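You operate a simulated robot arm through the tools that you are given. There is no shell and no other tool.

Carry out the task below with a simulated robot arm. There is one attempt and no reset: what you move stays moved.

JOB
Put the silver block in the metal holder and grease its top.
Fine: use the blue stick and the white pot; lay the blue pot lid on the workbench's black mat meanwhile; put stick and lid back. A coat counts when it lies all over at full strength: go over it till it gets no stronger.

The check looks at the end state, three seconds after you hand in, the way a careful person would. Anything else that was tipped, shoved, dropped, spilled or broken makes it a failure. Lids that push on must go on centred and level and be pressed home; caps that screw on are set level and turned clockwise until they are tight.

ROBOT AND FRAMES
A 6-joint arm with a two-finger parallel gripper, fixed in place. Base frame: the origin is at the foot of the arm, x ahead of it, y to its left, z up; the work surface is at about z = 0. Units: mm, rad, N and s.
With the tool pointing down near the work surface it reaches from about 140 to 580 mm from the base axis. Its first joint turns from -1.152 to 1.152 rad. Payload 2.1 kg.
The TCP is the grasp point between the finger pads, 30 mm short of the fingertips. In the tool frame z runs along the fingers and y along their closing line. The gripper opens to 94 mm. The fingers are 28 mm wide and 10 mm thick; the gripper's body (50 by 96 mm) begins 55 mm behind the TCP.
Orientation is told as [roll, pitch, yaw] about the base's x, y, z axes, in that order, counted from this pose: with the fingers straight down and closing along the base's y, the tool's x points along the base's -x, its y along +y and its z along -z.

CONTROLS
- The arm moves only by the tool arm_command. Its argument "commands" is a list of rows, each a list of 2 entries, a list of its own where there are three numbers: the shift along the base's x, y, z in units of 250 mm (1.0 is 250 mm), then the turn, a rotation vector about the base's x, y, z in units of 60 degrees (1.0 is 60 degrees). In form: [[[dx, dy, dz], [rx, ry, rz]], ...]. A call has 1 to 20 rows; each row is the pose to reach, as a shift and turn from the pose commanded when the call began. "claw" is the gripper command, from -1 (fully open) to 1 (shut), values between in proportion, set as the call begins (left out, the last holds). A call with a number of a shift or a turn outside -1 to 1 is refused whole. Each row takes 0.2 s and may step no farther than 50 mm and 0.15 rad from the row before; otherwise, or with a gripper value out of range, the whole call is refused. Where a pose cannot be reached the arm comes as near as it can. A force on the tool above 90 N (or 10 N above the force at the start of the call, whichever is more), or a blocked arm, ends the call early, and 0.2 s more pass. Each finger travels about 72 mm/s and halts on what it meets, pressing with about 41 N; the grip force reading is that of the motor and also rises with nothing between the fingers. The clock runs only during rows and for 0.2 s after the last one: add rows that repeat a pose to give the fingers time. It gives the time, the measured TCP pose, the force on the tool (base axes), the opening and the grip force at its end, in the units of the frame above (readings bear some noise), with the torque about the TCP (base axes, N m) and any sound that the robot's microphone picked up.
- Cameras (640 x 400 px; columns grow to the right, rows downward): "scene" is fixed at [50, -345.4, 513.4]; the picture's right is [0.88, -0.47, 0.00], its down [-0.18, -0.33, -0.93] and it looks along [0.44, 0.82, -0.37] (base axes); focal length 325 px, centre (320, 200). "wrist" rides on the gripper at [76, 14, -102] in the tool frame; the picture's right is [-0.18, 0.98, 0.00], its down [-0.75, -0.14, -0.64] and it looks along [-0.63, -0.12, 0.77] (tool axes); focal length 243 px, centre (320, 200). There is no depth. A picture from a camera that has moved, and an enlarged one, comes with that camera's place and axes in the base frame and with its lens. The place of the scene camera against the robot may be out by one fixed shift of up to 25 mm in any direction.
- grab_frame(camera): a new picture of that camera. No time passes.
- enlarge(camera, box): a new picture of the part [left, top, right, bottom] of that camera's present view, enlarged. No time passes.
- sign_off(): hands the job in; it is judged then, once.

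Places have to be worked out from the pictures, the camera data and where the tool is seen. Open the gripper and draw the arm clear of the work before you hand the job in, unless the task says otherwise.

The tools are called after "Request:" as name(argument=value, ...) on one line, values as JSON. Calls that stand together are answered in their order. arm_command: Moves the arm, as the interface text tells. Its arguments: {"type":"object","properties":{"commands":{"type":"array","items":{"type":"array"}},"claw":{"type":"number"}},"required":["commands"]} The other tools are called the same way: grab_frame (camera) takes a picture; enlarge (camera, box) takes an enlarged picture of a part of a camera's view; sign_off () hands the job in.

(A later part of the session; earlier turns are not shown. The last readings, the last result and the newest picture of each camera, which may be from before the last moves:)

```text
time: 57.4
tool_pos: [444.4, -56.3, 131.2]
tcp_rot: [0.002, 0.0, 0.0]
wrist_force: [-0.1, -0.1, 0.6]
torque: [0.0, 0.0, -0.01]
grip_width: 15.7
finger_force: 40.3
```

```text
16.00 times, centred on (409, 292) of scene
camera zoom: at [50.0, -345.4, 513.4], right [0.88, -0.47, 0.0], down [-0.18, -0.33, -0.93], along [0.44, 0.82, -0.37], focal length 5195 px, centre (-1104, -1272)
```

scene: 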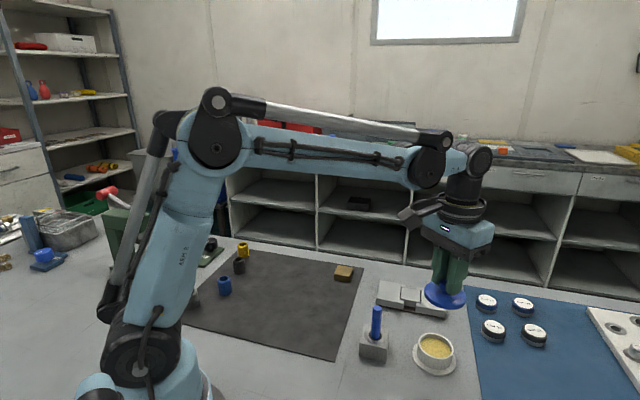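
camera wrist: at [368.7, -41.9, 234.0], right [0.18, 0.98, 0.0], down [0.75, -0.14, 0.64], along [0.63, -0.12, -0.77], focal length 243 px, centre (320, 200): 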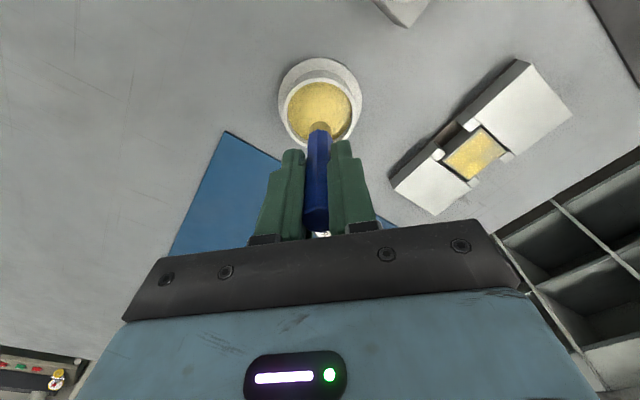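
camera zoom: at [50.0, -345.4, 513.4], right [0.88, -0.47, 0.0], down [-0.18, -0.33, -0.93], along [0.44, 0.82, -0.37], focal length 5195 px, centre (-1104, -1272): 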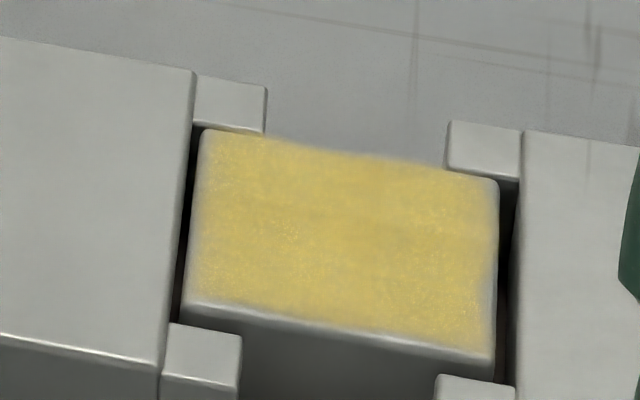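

The tip is loaded again. I return to just above the opposite corner and wipe another full serpentine plus the edges.

Request:
arm_command(commands=[[[0.05, 0.142, 0], [0, 0, 0]], [[0.1, 0.285, 0], [0, 0, 0]], [[0.15, 0.428, 0], [0, 0, 0]], [[0.199, 0.57, 0], [0, 0, 0]], [[0.199, 0.57, -0.08], [0, 0, 0]], [[0.199, 0.57, -0.14], [0, 0, 0]], [[0.199, 0.57, -0.14], [0, 0, 0]]])

Request:
arm_command(commands=[[[0, 0, -0.021], [0, 0, 0]], [[0.0424, -0.0424, -0.021], [0, 0, 0]], [[0.0849, -0.0849, -0.021], [0, 0, 0]], [[0.1061, -0.0636, -0.021], [0, 0, 0]], [[0.0636, -0.0212, -0.021], [0, 0, 0]], [[0.0212, 0.0212, -0.021], [0, 0, 0]], [[0.0424, 0.0424, -0.021], [0, 0, 0]], [[0.0849, 0, -0.021], [0, 0, 0]], [[0.1273, -0.0424, -0.021], [0, 0, 0]], [[0.1485, -0.0212, -0.021], [0, 0, 0]], [[0.1061, 0.0212, -0.021], [0, 0, 0]], [[0.0636, 0.0636, -0.021], [0, 0, 0]], [[0.0849, 0.0849, -0.021], [0, 0, 0]], [[0.1273, 0.0424, -0.021], [0, 0, 0]], [[0.1697, 0, -0.021], [0, 0, 0]], [[0.1273, -0.0424, -0.021], [0, 0, 0]], [[0.0849, -0.0849, -0.021], [0, 0, 0]], [[0.0849, 0, -0.021], [0, 0, 0]]])

Request:
arm_command(commands=[[[0, 0, 0.04], [0, 0, 0]], [[0, 0, 0.16], [0, 0, 0]], [[0, 0, 0.16], [0, 0, 0]]])

Request:
enlarge(camera="scene", box=[396, 280, 422, 304])

Request:
enlarge(camera="wrist", box=[260, 40, 360, 130])

```text
time: 59.0
tool_pos: [493.7, 85.6, 96.5]
tcp_rot: [-0.002, 0.001, 0.001]
wrist_force: [0.1, 0.3, -0.7]
torque: [-0.02, 0.03, 0.01]
grip_width: 15.3
finger_force: 40.9
```

```text
time: 62.8
tool_pos: [515.2, 84.5, 91.2]
tcp_rot: [-0.001, -0.001, -0.001]
wrist_force: [0.2, -1.8, 2.8]
torque: [-0.09, 0.0, -0.03]
grip_width: 15.2
finger_force: 40.7
```

```text
time: 63.6
tool_pos: [516.6, 87.6, 130.9]
tcp_rot: [-0.001, 0.001, 0.0]
wrist_force: [0.3, -0.4, 0.1]
torque: [-0.01, -0.01, 0.04]
grip_width: 15.0
finger_force: 40.5
```

```text
16.00 times, centred on (409, 292) of scene
camera zoom: at [50.0, -345.4, 513.4], right [0.88, -0.47, 0.0], down [-0.18, -0.33, -0.93], along [0.44, 0.82, -0.37], focal length 5195 px, centre (-1104, -1272)
```

zoom: 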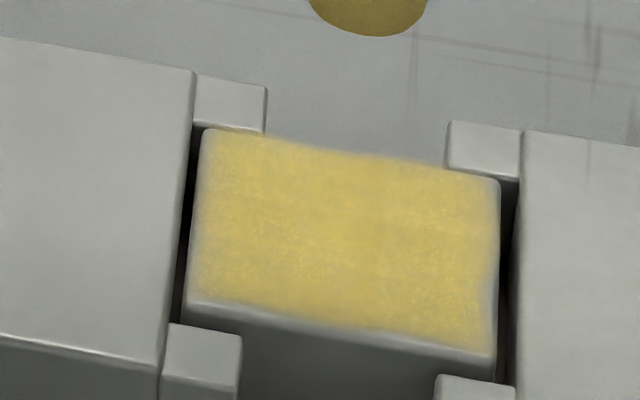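

```text
4.44 times, centred on (310, 85) of wrist
camera zoom: at [439.8, 101.1, 234.2], right [0.18, 0.98, 0.0], down [0.75, -0.14, 0.64], along [0.63, -0.12, -0.77], focal length 1078 px, centre (364, 711)
```

zoom: 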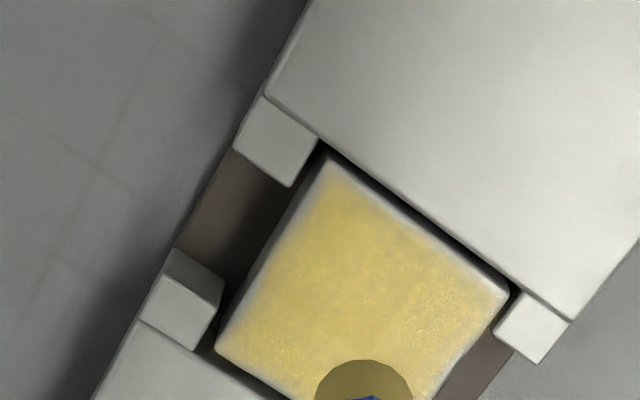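

The coat is even to the edges. One more reload and pass to see whether it still gains strength.

Request:
arm_command(commands=[[[-0.071, -0.142, 0], [0, 0, 0]], [[-0.142, -0.285, 0], [0, 0, 0]], [[-0.213, -0.428, 0], [0, 0, 0]], [[-0.284, -0.57, 0], [0, 0, 0]], [[-0.284, -0.57, -0.08], [0, 0, 0]], [[-0.284, -0.57, -0.14], [0, 0, 0]], [[-0.284, -0.57, -0.161], [0, 0, 0]], [[-0.284, -0.57, -0.161], [0, 0, 0]]])

Request:
enlarge(camera="scene", box=[396, 280, 422, 304])

Request:
arm_command(commands=[[[0, 0, 0.03], [0, 0, 0]], [[0, 0, 0.11], [0, 0, 0]], [[0, 0, 0.161], [0, 0, 0]], [[0.071, 0.163, 0.161], [0, 0, 0]], [[0.142, 0.326, 0.161], [0, 0, 0]], [[0.213, 0.489, 0.161], [0, 0, 0]], [[0.284, 0.652, 0.161], [0, 0, 0]], [[0.284, 0.652, 0.081], [0, 0, 0]], [[0.284, 0.652, 0.021], [0, 0, 0]], [[0.284, 0.652, 0.021], [0, 0, 0]]])

Request:
enlarge(camera="wrist", box=[240, 40, 400, 180])

Request:
enlarge(camera="scene", box=[380, 270, 430, 315])

```text
time: 65.4
tool_pos: [445.1, -56.3, 92.1]
tcp_rot: [0.0, 0.001, -0.001]
wrist_force: [-1.9, -0.5, 31.1]
torque: [0.02, 0.03, -0.02]
grip_width: 15.3
finger_force: 41.4
```

```text
16.00 times, centred on (409, 292) of scene
camera zoom: at [49.8, -345.4, 513.5], right [0.88, -0.47, 0.0], down [-0.18, -0.33, -0.93], along [0.44, 0.82, -0.37], focal length 5195 px, centre (-1104, -1272)
```

zoom: 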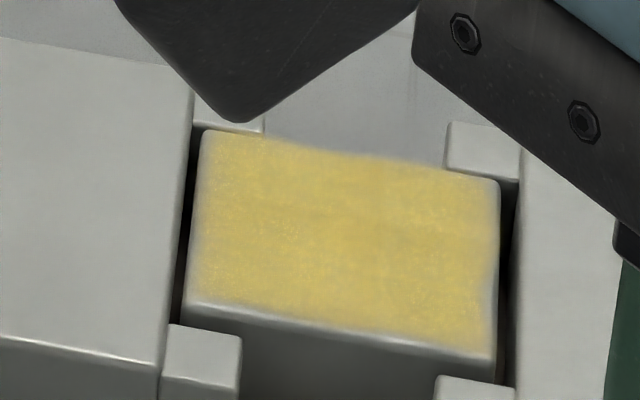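

```text
time: 67.6
tool_pos: [516.5, 106.9, 96.0]
tcp_rot: [-0.002, 0.0, 0.001]
wrist_force: [-0.5, 0.6, 0.6]
torque: [-0.04, 0.01, -0.01]
grip_width: 14.9
finger_force: 40.9
```

```text
2.86 times, centred on (320, 110) of wrist
camera zoom: at [440.3, 121.3, 199.3], right [0.18, 0.98, 0.0], down [0.75, -0.14, 0.64], along [0.63, -0.12, -0.77], focal length 693 px, centre (320, 457)
```

zoom: 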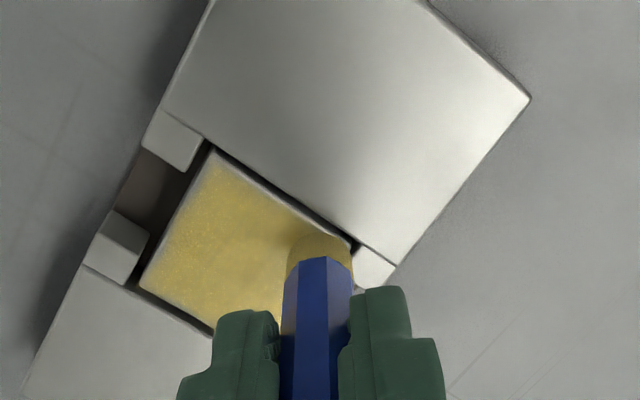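

```text
8.89 times, centred on (405, 292) of scene
camera zoom: at [50.0, -345.4, 513.4], right [0.88, -0.47, 0.0], down [-0.18, -0.33, -0.93], along [0.44, 0.82, -0.37], focal length 2886 px, centre (-436, -622)
```

zoom: 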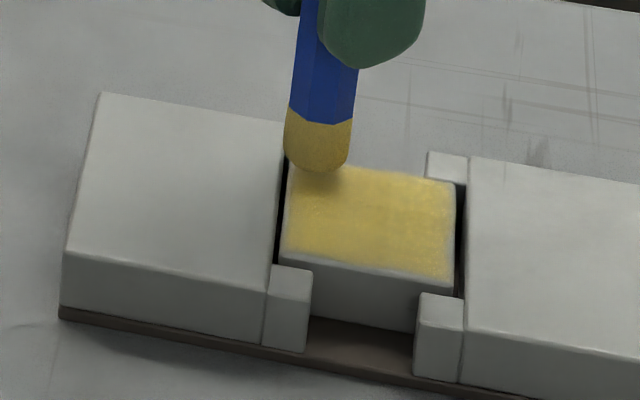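

The stick has slid up slightly in the grip (about 1–2 mm), so I find contact anew with small downward steps.

Request:
arm_command(commands=[[[0, 0, -0.016], [0, 0, 0]], [[0, 0, -0.021], [0, 0, 0]], [[0, 0, -0.021], [0, 0, 0]]])

Request:
enlarge(camera="scene", box=[380, 260, 430, 315])

Request:
enlarge(camera="wrist", box=[240, 40, 400, 220])

```text
time: 68.4
tool_pos: [517.0, 106.4, 91.8]
tcp_rot: [0.0, 0.002, 0.001]
wrist_force: [-0.9, 0.3, 2.8]
torque: [0.0, -0.03, -0.02]
grip_width: 14.8
finger_force: 41.2
```

```text
7.27 times, centred on (405, 288) of scene
camera zoom: at [50.0, -345.4, 513.4], right [0.88, -0.47, 0.0], down [-0.18, -0.33, -0.93], along [0.44, 0.82, -0.37], focal length 2361 px, centre (-298, -436)
```

zoom: 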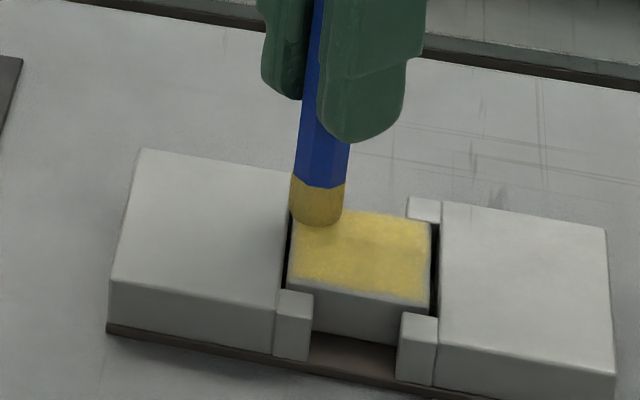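

```text
2.22 times, centred on (320, 130) of wrist
camera zoom: at [440.3, 121.2, 194.0], right [0.18, 0.98, 0.0], down [0.75, -0.14, 0.64], along [0.63, -0.12, -0.77], focal length 539 px, centre (320, 356)
```

zoom: 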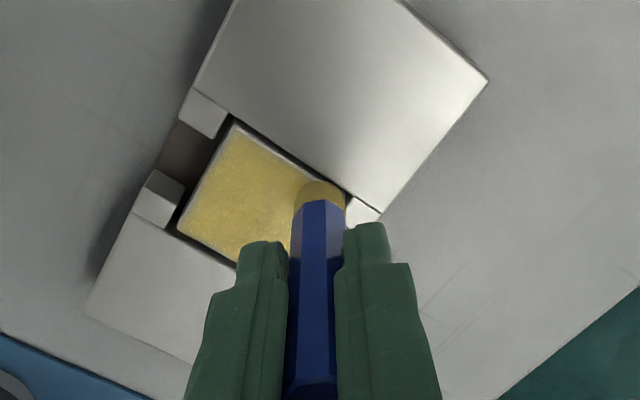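

Light contact (2.8 N). I wipe with six closely spaced strokes at this height, slightly lower, ending with a lift at the centre.

Request:
arm_command(commands=[[[0, 0.0028, -0.001], [0, 0, 0]], [[-0.0424, -0.0396, -0.001], [0, 0, 0]], [[-0.0849, -0.082, -0.001], [0, 0, 0]], [[-0.0679, -0.099, -0.001], [0, 0, 0]], [[-0.0255, -0.0566, -0.001], [0, 0, 0]], [[0.017, -0.0141, -0.001], [0, 0, 0]], [[0.0339, -0.0311, -0.001], [0, 0, 0]], [[-0.0085, -0.0735, -0.001], [0, 0, 0]], [[-0.0509, -0.116, -0.001], [0, 0, 0]], [[-0.0339, -0.1329, -0.001], [0, 0, 0]], [[0.0085, -0.0905, -0.001], [0, 0, 0]], [[0.0509, -0.0481, -0.001], [0, 0, 0]], [[0.0679, -0.0651, -0.001], [0, 0, 0]], [[0.0255, -0.1075, -0.001], [0, 0, 0]], [[-0.017, -0.1499, -0.001], [0, 0, 0]], [[0, -0.1669, -0.001], [0, 0, 0]], [[0.0424, -0.1244, -0.001], [0, 0, 0]], [[0.0849, -0.082, -0.001], [0, 0, 0]], [[0, -0.082, -0.001], [0, 0, 0]]])

Request:
arm_command(commands=[[[0, 0, 0.04], [0, 0, 0]], [[0, 0, 0.16], [0, 0, 0]], [[0, 0, 0.16], [0, 0, 0]]])

Request:
enlarge(camera="scene", box=[396, 280, 422, 304])

Request:
enlarge(camera="wrist", box=[260, 40, 360, 130])

Request:
enlarge(camera="scene", box=[370, 230, 450, 320])

```text
time: 72.4
tool_pos: [516.7, 86.5, 91.3]
tcp_rot: [0.0, -0.001, 0.0]
wrist_force: [4.6, 1.5, 13.5]
torque: [0.02, -0.34, 0.01]
grip_width: 15.1
finger_force: 40.9
```

```text
time: 73.2
tool_pos: [516.2, 87.1, 129.9]
tcp_rot: [-0.001, -0.002, 0.001]
wrist_force: [-0.3, -0.6, 0.1]
torque: [0.0, -0.03, 0.0]
grip_width: 15.1
finger_force: 41.2
```

```text
16.00 times, centred on (409, 292) of scene
camera zoom: at [50.0, -345.4, 513.4], right [0.88, -0.47, 0.0], down [-0.18, -0.33, -0.93], along [0.44, 0.82, -0.37], focal length 5195 px, centre (-1104, -1272)
```

zoom: 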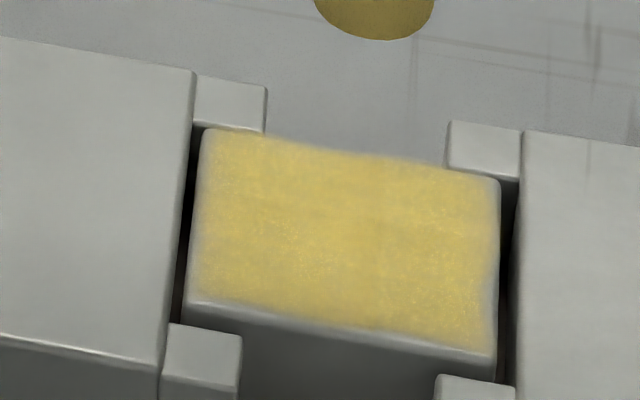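

```text
4.44 times, centred on (310, 85) of wrist
camera zoom: at [440.2, 100.6, 233.4], right [0.18, 0.98, 0.0], down [0.75, -0.14, 0.64], along [0.63, -0.12, -0.77], focal length 1078 px, centre (364, 711)
```

zoom: 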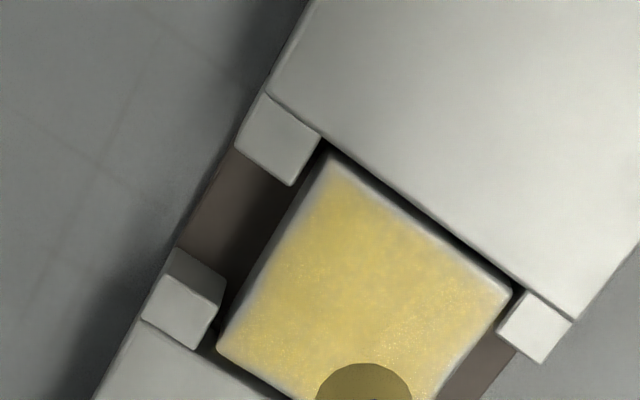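

```text
4.44 times, centred on (410, 275) of scene
camera zoom: at [50.0, -345.4, 513.4], right [0.88, -0.47, 0.0], down [-0.18, -0.33, -0.93], along [0.44, 0.82, -0.37], focal length 1443 px, centre (-80, -133)
```

zoom: 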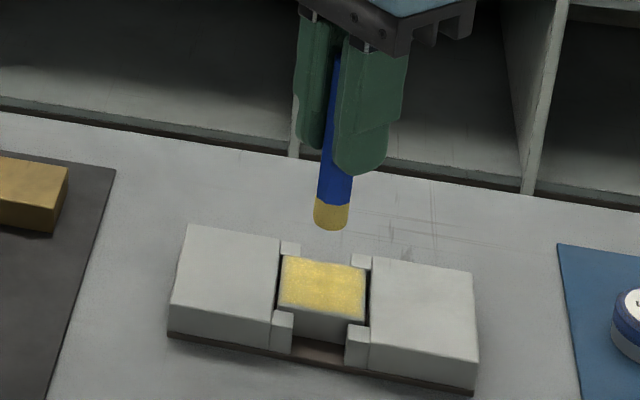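

The coat looks unchanged from the pass before, i.e. at full strength. I shift back to get an unobstructed view of the whole top and its edges.

Request:
arm_command(commands=[[[-0.12, 0.02, 0.02], [0, 0, 0]], [[-0.24, 0.04, 0.02], [0, 0, 0]], [[-0.24, 0.04, 0.02], [0, 0, 0]]])

Request:
enlarge(camera="wrist", box=[280, 80, 350, 150])

Request:
grab_frame(camera="wrist")

```text
time: 74.0
tool_pos: [455.8, 96.3, 135.6]
tcp_rot: [-0.001, 0.0, -0.001]
wrist_force: [0.9, -0.1, -1.1]
torque: [-0.01, 0.03, 0.02]
grip_width: 14.7
finger_force: 40.8
```

```text
5.71 times, centred on (315, 115) of wrist
camera zoom: at [379.8, 110.2, 238.1], right [0.18, 0.98, 0.0], down [0.75, -0.14, 0.64], along [0.63, -0.12, -0.77], focal length 1386 px, centre (349, 686)
```

zoom: 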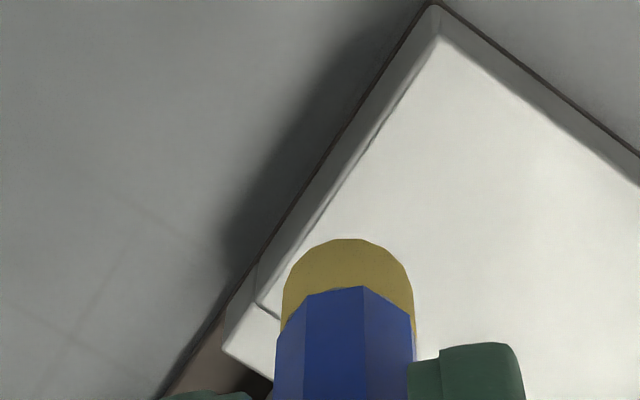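

```text
taken
camera wrist: at [379.8, 110.2, 238.1], right [0.18, 0.98, 0.0], down [0.75, -0.14, 0.64], along [0.63, -0.12, -0.77], focal length 243 px, centre (320, 200)
```

wrist: 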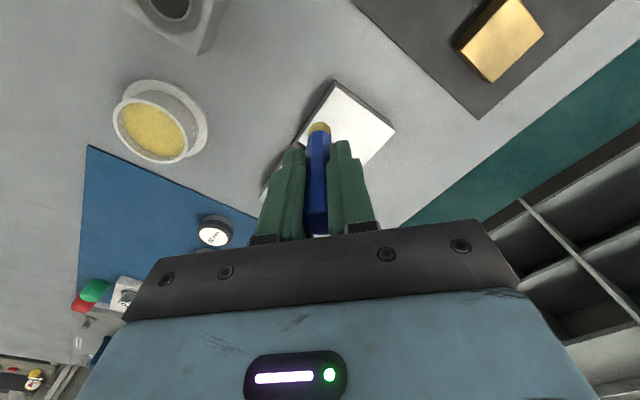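

The block is hidden behind the gripper here; I move sideways toward the pot so it shows beside the fingers.

Request:
arm_command(commands=[[[0.04, -0.15, 0.02], [0, 0, 0]], [[0.08, -0.3, 0.02], [0, 0, 0]], [[0.12, -0.4, 0.02], [0, 0, 0]], [[0.12, -0.4, 0.02], [0, 0, 0]]])

Request:
grab_frame(camera="wrist")

Request:
enlarge(camera="wrist", box=[380, 80, 460, 150])

Request:
enlarge(camera="scene", box=[396, 280, 422, 304])

```text
time: 75.0
tool_pos: [486.2, -4.7, 139.8]
tcp_rot: [0.001, 0.0, 0.0]
wrist_force: [-1.1, 0.1, -0.4]
torque: [0.0, -0.02, 0.0]
grip_width: 14.7
finger_force: 41.0
```

```text
taken
camera wrist: at [410.1, 10.1, 243.0], right [0.18, 0.98, 0.0], down [0.75, -0.14, 0.64], along [0.63, -0.12, -0.77], focal length 243 px, centre (320, 200)
```

wrist: 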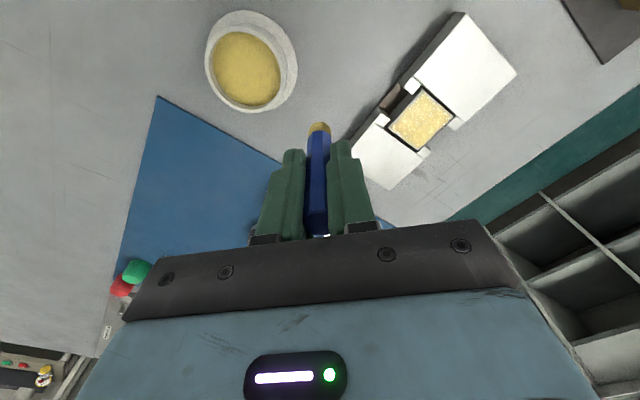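

```text
5.71 times, centred on (420, 115) of wrist
camera zoom: at [410.1, 10.1, 243.0], right [0.18, 0.98, 0.0], down [0.75, -0.14, 0.64], along [0.63, -0.12, -0.77], focal length 1386 px, centre (-251, 686)
```

zoom: 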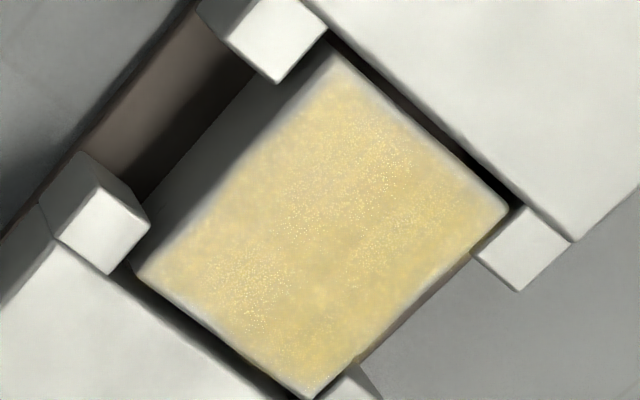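

```text
16.00 times, centred on (409, 292) of scene
camera zoom: at [50.0, -345.5, 513.4], right [0.88, -0.47, 0.0], down [-0.18, -0.33, -0.93], along [0.44, 0.82, -0.37], focal length 5195 px, centre (-1104, -1272)
```

zoom: 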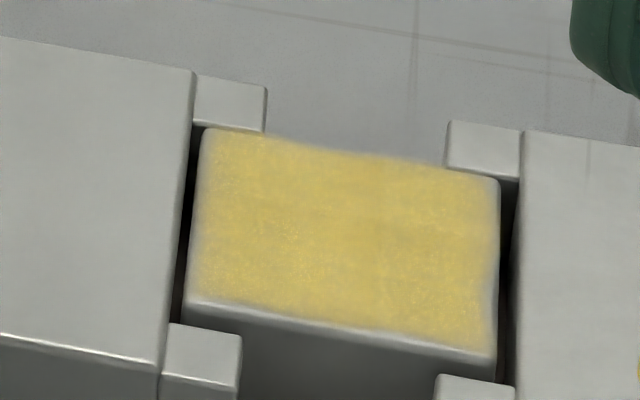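

The top is covered to its rounded edges and the jaws and tabs are clean. The edges look a touch paler, so I reload once more and give the perimeter extra passes.

Request:
arm_command(commands=[[[-0.082, -0.105, 0], [0, 0, 0]], [[-0.164, -0.21, 0], [0, 0, 0]], [[-0.164, -0.21, -0.1], [0, 0, 0]], [[-0.164, -0.21, -0.17], [0, 0, 0]], [[-0.164, -0.21, -0.2], [0, 0, 0]], [[-0.164, -0.21, -0.2], [0, 0, 0]]])

Request:
enlarge(camera="scene", box=[400, 300, 470, 380])

Request:
enlarge(camera="scene", box=[390, 275, 450, 320])

```text
time: 76.4
tool_pos: [445.6, -55.6, 90.4]
tcp_rot: [0.0, 0.002, 0.0]
wrist_force: [-2.0, -0.9, 36.6]
torque: [-0.06, 0.03, -0.03]
grip_width: 15.0
finger_force: 41.1
```

```text
5.00 times, centred on (435, 340) of scene
camera zoom: at [49.8, -345.4, 513.5], right [0.88, -0.47, 0.0], down [-0.18, -0.33, -0.93], along [0.44, 0.82, -0.37], focal length 1623 px, centre (-255, -500)
```

zoom: 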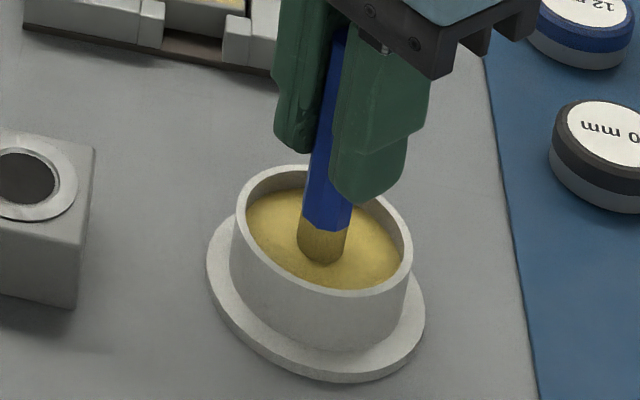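

```text
8.89 times, centred on (420, 298) of scene
camera zoom: at [49.8, -345.4, 513.5], right [0.88, -0.47, 0.0], down [-0.18, -0.33, -0.93], along [0.44, 0.82, -0.37], focal length 2886 px, centre (-569, -667)
```

zoom: 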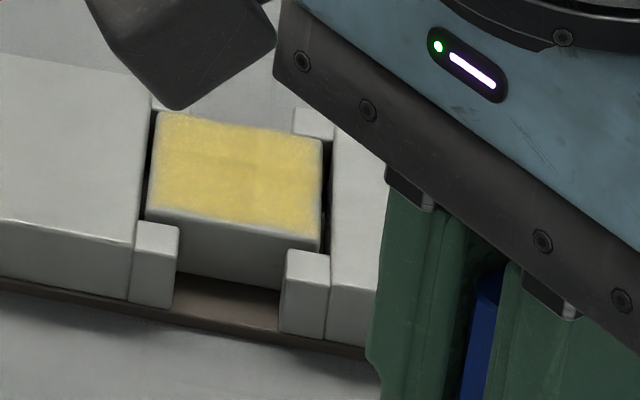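

Loaded. I lift and go back to just above the block's corner.

Request:
arm_command(commands=[[[0, 0, 0.03], [0, 0, 0]], [[0, 0, 0.11], [0, 0, 0]], [[0, 0, 0.16], [0, 0, 0]], [[0.049, 0.142, 0.16], [0, 0, 0]], [[0.098, 0.285, 0.16], [0, 0, 0]], [[0.148, 0.428, 0.16], [0, 0, 0]], [[0.1974, 0.57, 0.16], [0, 0, 0]], [[0.1974, 0.57, 0.08], [0, 0, 0]], [[0.1974, 0.57, 0.02], [0, 0, 0]], [[0.1974, 0.57, 0.004], [0, 0, 0]], [[0.1974, 0.57, 0], [0, 0, 0]], [[0.1974, 0.57, 0], [0, 0, 0]]])

Request:
enlarge(camera="scene", box=[380, 270, 430, 315])

Request:
enlarge(camera="wrist", box=[260, 60, 400, 180])

```text
time: 79.0
tool_pos: [493.9, 86.4, 90.3]
tcp_rot: [0.0, -0.001, 0.0]
wrist_force: [0.3, -0.1, 0.0]
torque: [0.03, 0.0, 0.01]
grip_width: 15.1
finger_force: 41.0
```

```text
8.89 times, centred on (405, 292) of scene
camera zoom: at [50.0, -345.4, 513.4], right [0.88, -0.47, 0.0], down [-0.18, -0.33, -0.93], along [0.44, 0.82, -0.37], focal length 2886 px, centre (-436, -622)
```

zoom: 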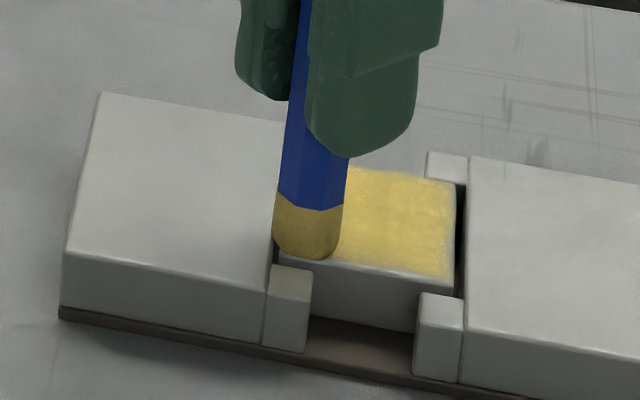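

```text
3.33 times, centred on (330, 120) of wrist
camera zoom: at [418.6, 100.5, 193.5], right [0.18, 0.98, 0.0], down [0.75, -0.14, 0.64], along [0.63, -0.12, -0.77], focal length 809 px, centre (287, 467)
```

zoom: 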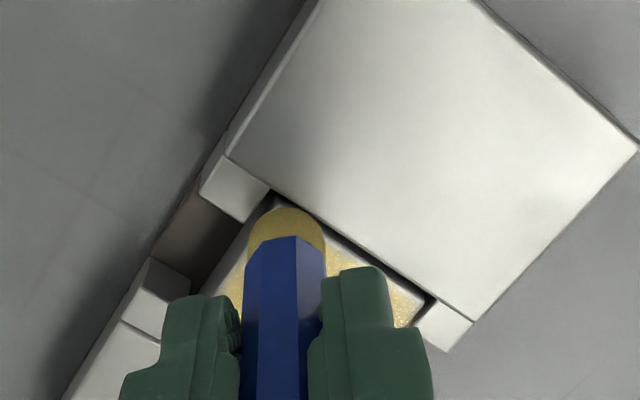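

No contact yet; I creep down in 0.25 mm steps.

Request:
arm_command(commands=[[[0, 0, -0.001], [0, 0, 0]], [[0, 0, -0.002], [0, 0, 0]], [[0, 0, -0.003], [0, 0, 0]], [[0, 0, -0.003], [0, 0, 0]]])

```text
time: 80.0
tool_pos: [495.8, 87.6, 90.3]
tcp_rot: [-0.001, 0.0, 0.001]
wrist_force: [0.0, -0.5, 11.7]
torque: [0.0, -0.08, 0.01]
grip_width: 15.1
finger_force: 41.1
```

Contact at 11.7 N. I run two loops around the perimeter, then fill the middle.

Request:
arm_command(commands=[[[0.0433, -0.0433, 0], [0, 0, 0]], [[0.0866, -0.0866, 0], [0, 0, 0]], [[0.1298, -0.0433, 0], [0, 0, 0]], [[0.1731, 0, 0], [0, 0, 0]], [[0.1298, 0.0433, 0], [0, 0, 0]], [[0.0866, 0.0866, 0], [0, 0, 0]], [[0.0433, 0.0433, 0], [0, 0, 0]], [[0, 0, 0], [0, 0, 0]], [[0.0433, -0.0433, 0], [0, 0, 0]], [[0.0866, -0.0866, 0], [0, 0, 0]], [[0.1298, -0.0433, 0], [0, 0, 0]], [[0.1731, 0, 0], [0, 0, 0]], [[0.1298, 0.0433, 0], [0, 0, 0]], [[0.0866, 0.0866, 0], [0, 0, 0]], [[0.0433, 0.0433, 0], [0, 0, 0]], [[0, 0, 0], [0, 0, 0]]])

Request:
arm_command(commands=[[[0.0424, -0.0424, 0], [0, 0, 0]], [[0.0849, -0.0849, 0], [0, 0, 0]], [[0.1061, -0.0636, 0], [0, 0, 0]], [[0.0636, -0.0212, 0], [0, 0, 0]], [[0.0212, 0.0212, 0], [0, 0, 0]], [[0.0424, 0.0424, 0], [0, 0, 0]], [[0.0849, 0, 0], [0, 0, 0]], [[0.1273, -0.0424, 0], [0, 0, 0]], [[0.1485, -0.0212, 0], [0, 0, 0]], [[0.1061, 0.0212, 0], [0, 0, 0]], [[0.0636, 0.0636, 0], [0, 0, 0]], [[0.0849, 0.0849, 0], [0, 0, 0]], [[0.1273, 0.0424, 0], [0, 0, 0]], [[0.1697, 0, 0], [0, 0, 0]], [[0.1273, 0, 0], [0, 0, 0]], [[0.0849, 0, 0], [0, 0, 0]]])

Request:
arm_command(commands=[[[0, 0, 0.04], [0, 0, 0]], [[0, 0, 0.16], [0, 0, 0]], [[-0.06, -0.18, 0.2], [0, 0, 0]], [[-0.12, -0.36, 0.2], [0, 0, 0]], [[-0.12, -0.36, 0.2], [0, 0, 0]]])

Request:
enlarge(camera="wrist", box=[380, 80, 460, 150])

Request:
enlarge(camera="scene", box=[396, 280, 422, 304])

Request:
grab_frame(camera="scene")

```text
time: 83.4
tool_pos: [494.5, 86.5, 88.8]
tcp_rot: [0.004, -0.005, 0.001]
wrist_force: [12.6, 1.4, 21.3]
torque: [0.07, -0.9, -0.01]
grip_width: 14.9
finger_force: 41.5
```

```text
time: 86.8
tool_pos: [516.1, 85.1, 89.6]
tcp_rot: [0.0, -0.002, 0.001]
wrist_force: [3.2, -0.1, 7.4]
torque: [-0.05, -0.19, -0.03]
grip_width: 15.0
finger_force: 40.5
```

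```text
time: 88.0
tool_pos: [486.3, -4.2, 141.1]
tcp_rot: [-0.002, 0.0, 0.0]
wrist_force: [0.0, -0.1, -0.8]
torque: [0.0, -0.01, 0.01]
grip_width: 14.9
finger_force: 40.9
```

```text
5.71 times, centred on (420, 115) of wrist
camera zoom: at [410.0, 10.6, 243.0], right [0.18, 0.98, 0.0], down [0.75, -0.14, 0.64], along [0.63, -0.12, -0.77], focal length 1386 px, centre (-251, 686)
```

zoom: 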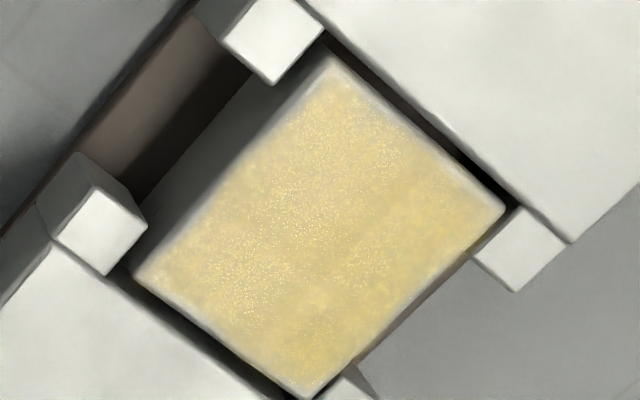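

```text
16.00 times, centred on (409, 292) of scene
camera zoom: at [49.9, -345.5, 513.4], right [0.88, -0.47, 0.0], down [-0.18, -0.33, -0.93], along [0.44, 0.82, -0.37], focal length 5195 px, centre (-1104, -1272)
```

zoom: 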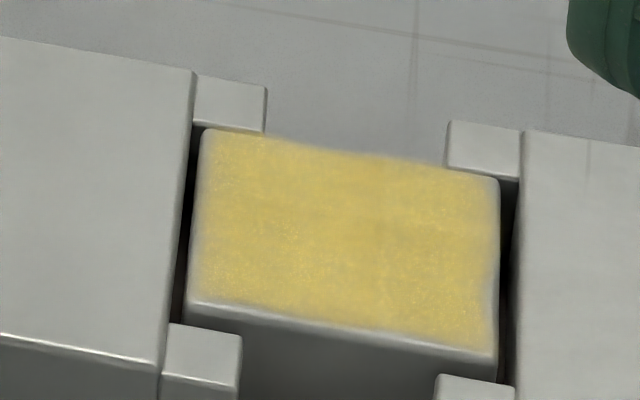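

```text
taken
```

scene: 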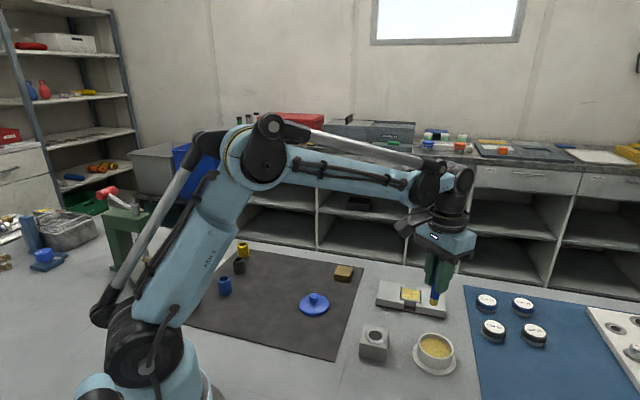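

The extra passes changed nothing visible, so the coat is at full strength; jaws, tabs and holder position are unchanged. Before returning the stick I check whether it still hangs straight in the grip.

Request:
enlarge(camera="scene", box=[405, 240, 465, 320])

Request:
enlarge(camera="wrist", box=[270, 100, 370, 240])

```text
5.00 times, centred on (435, 280) of scene
camera zoom: at [49.9, -345.5, 513.4], right [0.88, -0.47, 0.0], down [-0.18, -0.33, -0.93], along [0.44, 0.82, -0.37], focal length 1623 px, centre (-255, -200)
```

zoom: 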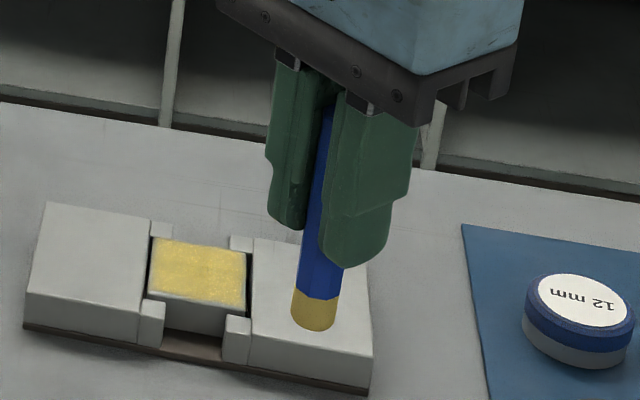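

```text
2.86 times, centred on (320, 170) of wrist
camera zoom: at [410.0, 10.6, 243.0], right [0.18, 0.98, 0.0], down [0.75, -0.14, 0.64], along [0.63, -0.12, -0.77], focal length 693 px, centre (320, 286)
```

zoom: 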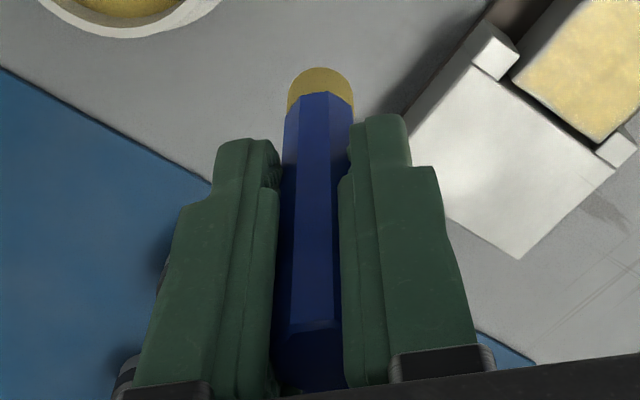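

The stick has slid up ~2 mm and leans about 1° at most — fine for the 26 mm hole. I carry it over the stand and pause above the hole.

Request:
arm_command(commands=[[[-0.125, 0.018, 0], [0, 0, 0]], [[-0.25, 0.036, 0], [0, 0, 0]], [[-0.375, 0.054, 0], [0, 0, 0]], [[-0.502, 0.072, 0], [0, 0, 0]], [[-0.502, 0.072, -0.1], [0, 0, 0]], [[-0.502, 0.072, -0.1], [0, 0, 0]]])

Request:
enlarge(camera="wrist", box=[250, 40, 390, 160])

Request:
enlarge(camera="scene", box=[340, 270, 410, 365])

```text
time: 89.4
tool_pos: [359.7, 13.0, 114.8]
tcp_rot: [-0.001, 0.001, -0.002]
wrist_force: [-0.3, 0.2, 0.1]
torque: [-0.02, 0.01, 0.02]
grip_width: 14.9
finger_force: 41.0
```

```text
3.33 times, centred on (320, 100) of wrist
camera zoom: at [283.6, 27.5, 218.0], right [0.18, 0.98, 0.0], down [0.75, -0.14, 0.64], along [0.63, -0.12, -0.77], focal length 809 px, centre (320, 533)
```

zoom: 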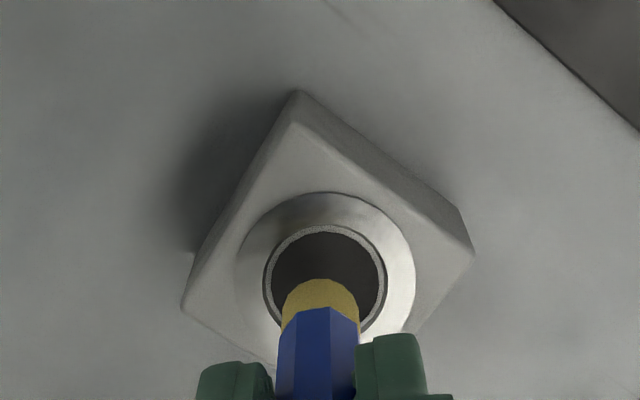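

```text
4.21 times, centred on (375, 318) of scene
camera zoom: at [50.0, -345.4, 513.4], right [0.88, -0.47, 0.0], down [-0.18, -0.33, -0.93], along [0.44, 0.82, -0.37], focal length 1367 px, centre (88, -295)
```

zoom: 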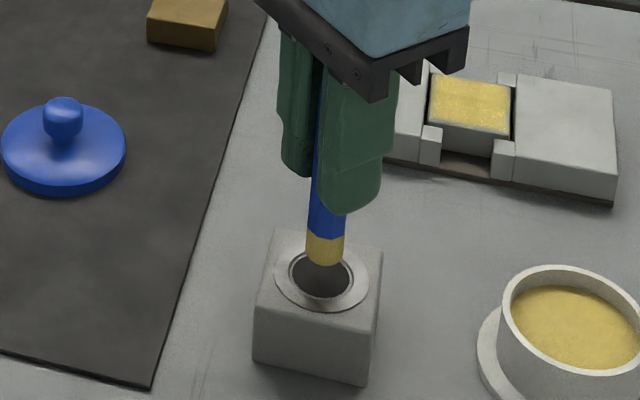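

The tip is over the hole, to be shifted by about 1 mm. I lower it into the stand, stopping some millimetres above the floor.

Request:
arm_command(commands=[[[0.004, 0.004, -0.02], [0, 0, 0]], [[0.004, 0.004, -0.06], [0, 0, 0]], [[0.004, 0.004, -0.1], [0, 0, 0]], [[0.004, 0.004, -0.14], [0, 0, 0]], [[0.004, 0.004, -0.16], [0, 0, 0]], [[0.004, 0.004, -0.16], [0, 0, 0]]])

Request:
enlarge(camera="wrist", box=[250, 60, 390, 180])

Request:
enlarge(camera="scene", box=[340, 270, 410, 365])

```text
time: 90.8
tool_pos: [361.7, 16.1, 74.6]
tcp_rot: [-0.001, -0.001, 0.0]
wrist_force: [0.5, 0.0, -0.7]
torque: [-0.01, 0.0, 0.02]
grip_width: 15.0
finger_force: 40.8
```

```text
3.33 times, centred on (320, 120) of wrist
camera zoom: at [284.9, 29.5, 177.8], right [0.18, 0.98, 0.0], down [0.75, -0.14, 0.64], along [0.63, -0.12, -0.77], focal length 809 px, centre (320, 467)
```

zoom: 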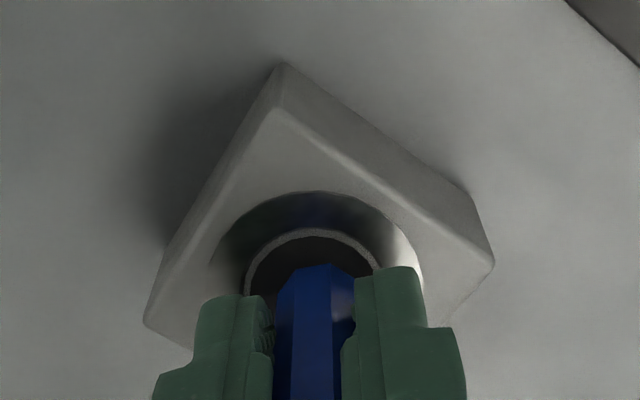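

```text
4.21 times, centred on (375, 318) of scene
camera zoom: at [50.0, -345.4, 513.4], right [0.88, -0.47, 0.0], down [-0.18, -0.33, -0.93], along [0.44, 0.82, -0.37], focal length 1367 px, centre (88, -295)
```

zoom: 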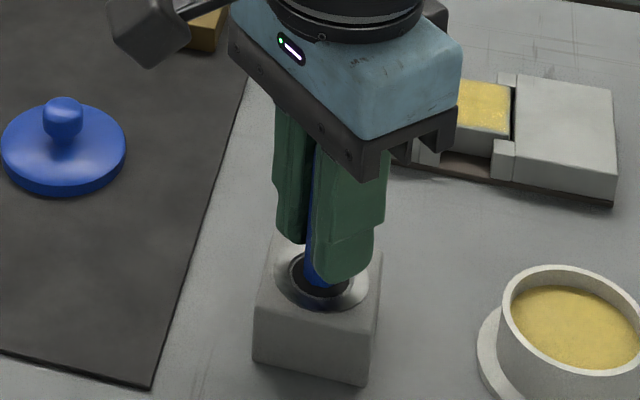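

Inside the hole. I creep down for the floor in roughly 1 mm steps.

Request:
arm_command(commands=[[[-0.001, -0.003, -0.006], [0, 0, 0]], [[-0.001, -0.003, -0.012], [0, 0, 0]], [[-0.001, -0.003, -0.016], [0, 0, 0]], [[-0.001, -0.003, -0.019], [0, 0, 0]], [[-0.001, -0.003, -0.019], [0, 0, 0]]])

```text
time: 92.0
tool_pos: [361.5, 14.4, 70.1]
tcp_rot: [0.0, -0.002, 0.001]
wrist_force: [-0.8, -0.4, 36.9]
torque: [-0.02, -0.03, -0.02]
grip_width: 14.9
finger_force: 40.9
```

The stick is on the floor of the stand (37 N). I relieve the pressure, then open.

Request:
arm_command(commands=[[[0, 0, 0.004], [0, 0, 0]], [[0, 0, 0.004], [0, 0, 0]]])

Request:
arm_command(commands=[[[0, 0, 0], [0, 0, 0]], [[0, 0, 0], [0, 0, 0]], [[0, 0, 0], [0, 0, 0]]], claw=0.0)

Request:
enlarge(camera="wrist", box=[230, 60, 410, 220])

Request:
enlarge(camera="scene", box=[340, 270, 410, 365])

```text
time: 92.6
tool_pos: [360.6, 13.6, 70.0]
tcp_rot: [0.0, -0.001, 0.0]
wrist_force: [1.9, -0.9, 4.8]
torque: [0.01, -0.19, -0.01]
grip_width: 14.9
finger_force: 41.4
```

```text
time: 93.4
tool_pos: [360.6, 15.0, 71.2]
tcp_rot: [-0.001, -0.001, -0.001]
wrist_force: [0.1, -0.3, -0.6]
torque: [0.01, -0.01, 0.02]
grip_width: 47.1
finger_force: 0.1
```

```text
2.50 times, centred on (320, 140) of wrist
camera zoom: at [284.9, 29.0, 173.9], right [0.18, 0.98, 0.0], down [0.75, -0.14, 0.64], along [0.63, -0.12, -0.77], focal length 606 px, centre (320, 350)
```

zoom: 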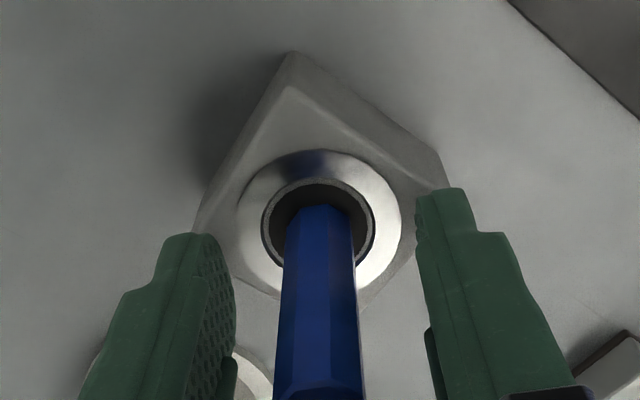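

```text
4.21 times, centred on (375, 318) of scene
camera zoom: at [50.0, -345.4, 513.4], right [0.88, -0.47, 0.0], down [-0.18, -0.33, -0.93], along [0.44, 0.82, -0.37], focal length 1367 px, centre (88, -295)
```

zoom: 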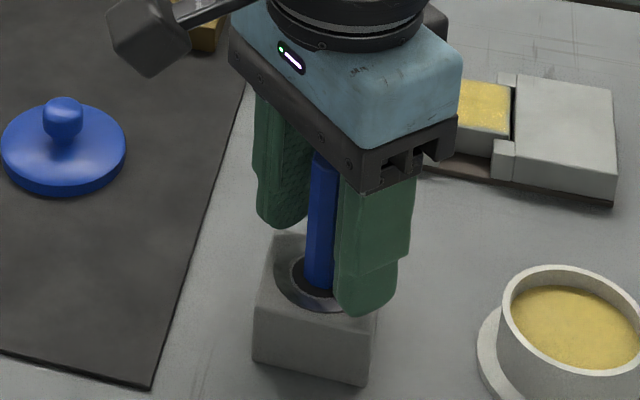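

The stick stands upright in its stand. I rise straight up, then go back over the lid on the mat.

Request:
arm_command(commands=[[[0, 0, 0.1], [0, 0, 0]], [[0, 0, 0.25], [0, 0, 0]], [[0, 0, 0.4], [0, 0, 0]], [[0, 0, 0.5], [0, 0, 0]], [[-0.05, 0.16, 0.5], [0, 0, 0]], [[-0.1, 0.32, 0.5], [0, 0, 0]], [[-0.15, 0.48, 0.48], [0, 0, 0]], [[-0.2, 0.638, 0.4], [0, 0, 0]], [[-0.2, 0.638, 0.25], [0, 0, 0]], [[-0.2, 0.638, 0.15], [0, 0, 0]], [[-0.2, 0.638, 0.15], [0, 0, 0]]])

Request:
enlarge(camera="wrist", box=[220, 60, 430, 200])

Request:
grab_frame(camera="scene")

Request:
enlarge(camera="scene", box=[340, 290, 410, 370])

```text
time: 95.8
tool_pos: [309.7, 174.5, 108.4]
tcp_rot: [-0.002, -0.001, -0.001]
wrist_force: [-1.1, -0.3, -0.1]
torque: [-0.03, 0.02, -0.02]
grip_width: 46.8
finger_force: 0.0
```

```text
2.86 times, centred on (325, 130) of wrist
camera zoom: at [234.0, 188.3, 212.1], right [0.18, 0.98, 0.0], down [0.75, -0.14, 0.64], along [0.63, -0.12, -0.77], focal length 693 px, centre (306, 400)
```

zoom: 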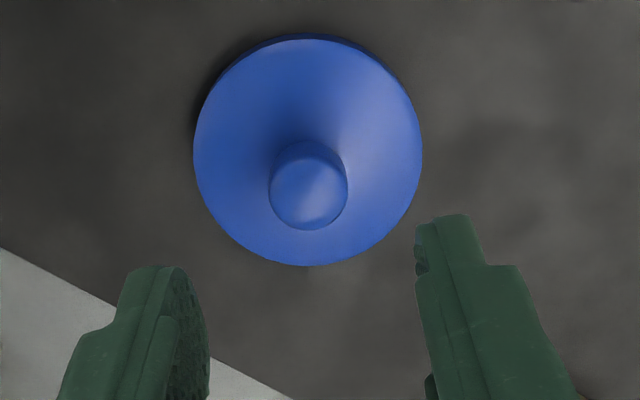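

```text
taken
```

scene: 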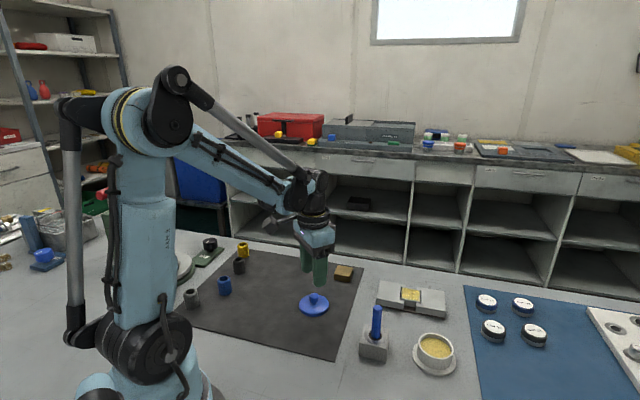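

```text
5.00 times, centred on (375, 330) of scene
camera zoom: at [50.0, -345.4, 513.4], right [0.88, -0.47, 0.0], down [-0.18, -0.33, -0.93], along [0.44, 0.82, -0.37], focal length 1623 px, centre (45, -450)
```

zoom: 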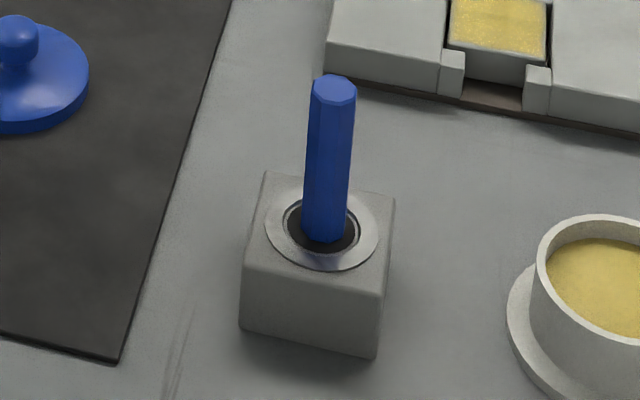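

Stick and stand look as they did at the start. The knob is right under the gripper at about (311, 174.7); I lower and grip it as before.

Request:
arm_command(commands=[[[0.002, 0.002, -0.08], [0, 0, 0]], [[0.002, 0.002, -0.16], [0, 0, 0]], [[0.002, 0.002, -0.21], [0, 0, 0]], [[0.002, 0.002, -0.238], [0, 0, 0]], [[0.002, 0.002, -0.238], [0, 0, 0]]])

Request:
enlarge(camera="wrist", box=[220, 80, 430, 220])

Request:
enlarge(camera="scene", box=[280, 270, 360, 330])

```text
time: 97.0
tool_pos: [311.4, 173.9, 49.6]
tcp_rot: [-0.001, 0.001, 0.001]
wrist_force: [0.2, -0.5, 0.2]
torque: [-0.02, -0.01, -0.02]
grip_width: 47.0
finger_force: 0.0
```

```text
2.86 times, centred on (325, 150) of wrist
camera zoom: at [234.7, 188.9, 152.1], right [0.18, 0.98, 0.0], down [0.75, -0.14, 0.64], along [0.63, -0.12, -0.77], focal length 693 px, centre (306, 343)
```

zoom: 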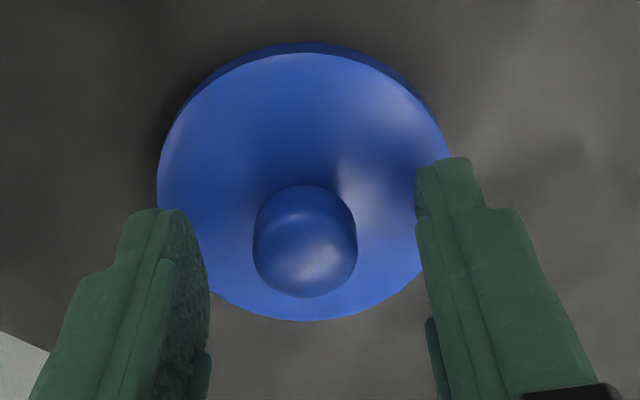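

```text
6.67 times, centred on (320, 300) of scene
camera zoom: at [50.0, -345.4, 513.4], right [0.88, -0.47, 0.0], down [-0.18, -0.33, -0.93], along [0.44, 0.82, -0.37], focal length 2165 px, centre (320, -467)
```

zoom: 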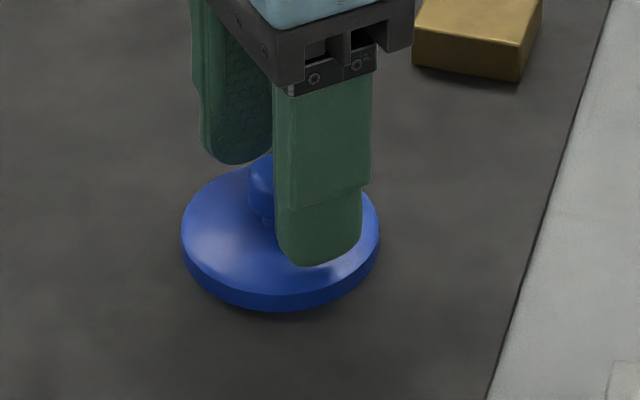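

The view matches the first grip on the knob exactly. Close and lift.

Request:
arm_command(commands=[[[0, 0, 0], [0, 0, 0]], [[0, 0, 0], [0, 0, 0]], [[0, 0, 0], [0, 0, 0]], [[0, 0, 0], [0, 0, 0]]], claw=1)

Request:
arm_command(commands=[[[0, 0, 0.03], [0, 0, 0]], [[0, 0, 0.1], [0, 0, 0]], [[0, 0, 0.25], [0, 0, 0]], [[0, 0, 0.4], [0, 0, 0]], [[0, 0, 0.54], [0, 0, 0]], [[0, 0, 0.54], [0, 0, 0]]])

Request:
enlarge(camera="scene", box=[270, 220, 370, 330])

Request:
enlarge(camera="wrist", box=[220, 80, 430, 220])

```text
time: 98.0
tool_pos: [310.9, 174.4, 48.2]
tcp_rot: [0.0, 0.0, 0.001]
wrist_force: [0.2, 0.1, -0.4]
torque: [0.01, 0.02, -0.02]
grip_width: 19.7
finger_force: 41.3
```

```text
time: 99.4
tool_pos: [310.4, 175.6, 184.8]
tcp_rot: [0.0, 0.001, 0.001]
wrist_force: [0.6, 1.1, -0.4]
torque: [-0.04, -0.02, -0.02]
grip_width: 19.4
finger_force: 40.8
```

```text
3.64 times, centred on (320, 275) of scene
camera zoom: at [50.0, -345.4, 513.4], right [0.88, -0.47, 0.0], down [-0.18, -0.33, -0.93], along [0.44, 0.82, -0.37], focal length 1181 px, centre (320, -73)
```

zoom: 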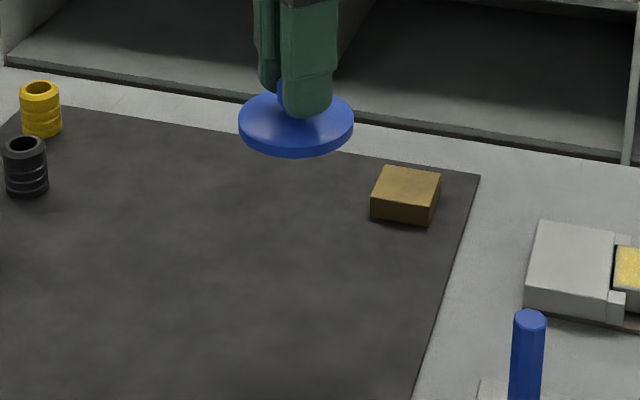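

```text
2.86 times, centred on (325, 150) of wrist
camera zoom: at [234.4, 189.3, 287.9], right [0.18, 0.98, 0.0], down [0.75, -0.14, 0.64], along [0.63, -0.12, -0.77], focal length 693 px, centre (306, 343)
```

zoom: 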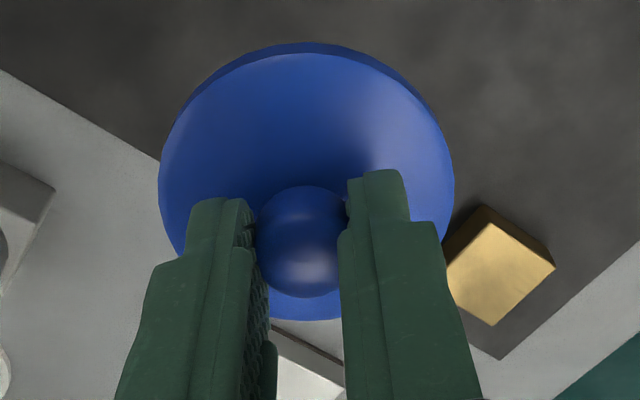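

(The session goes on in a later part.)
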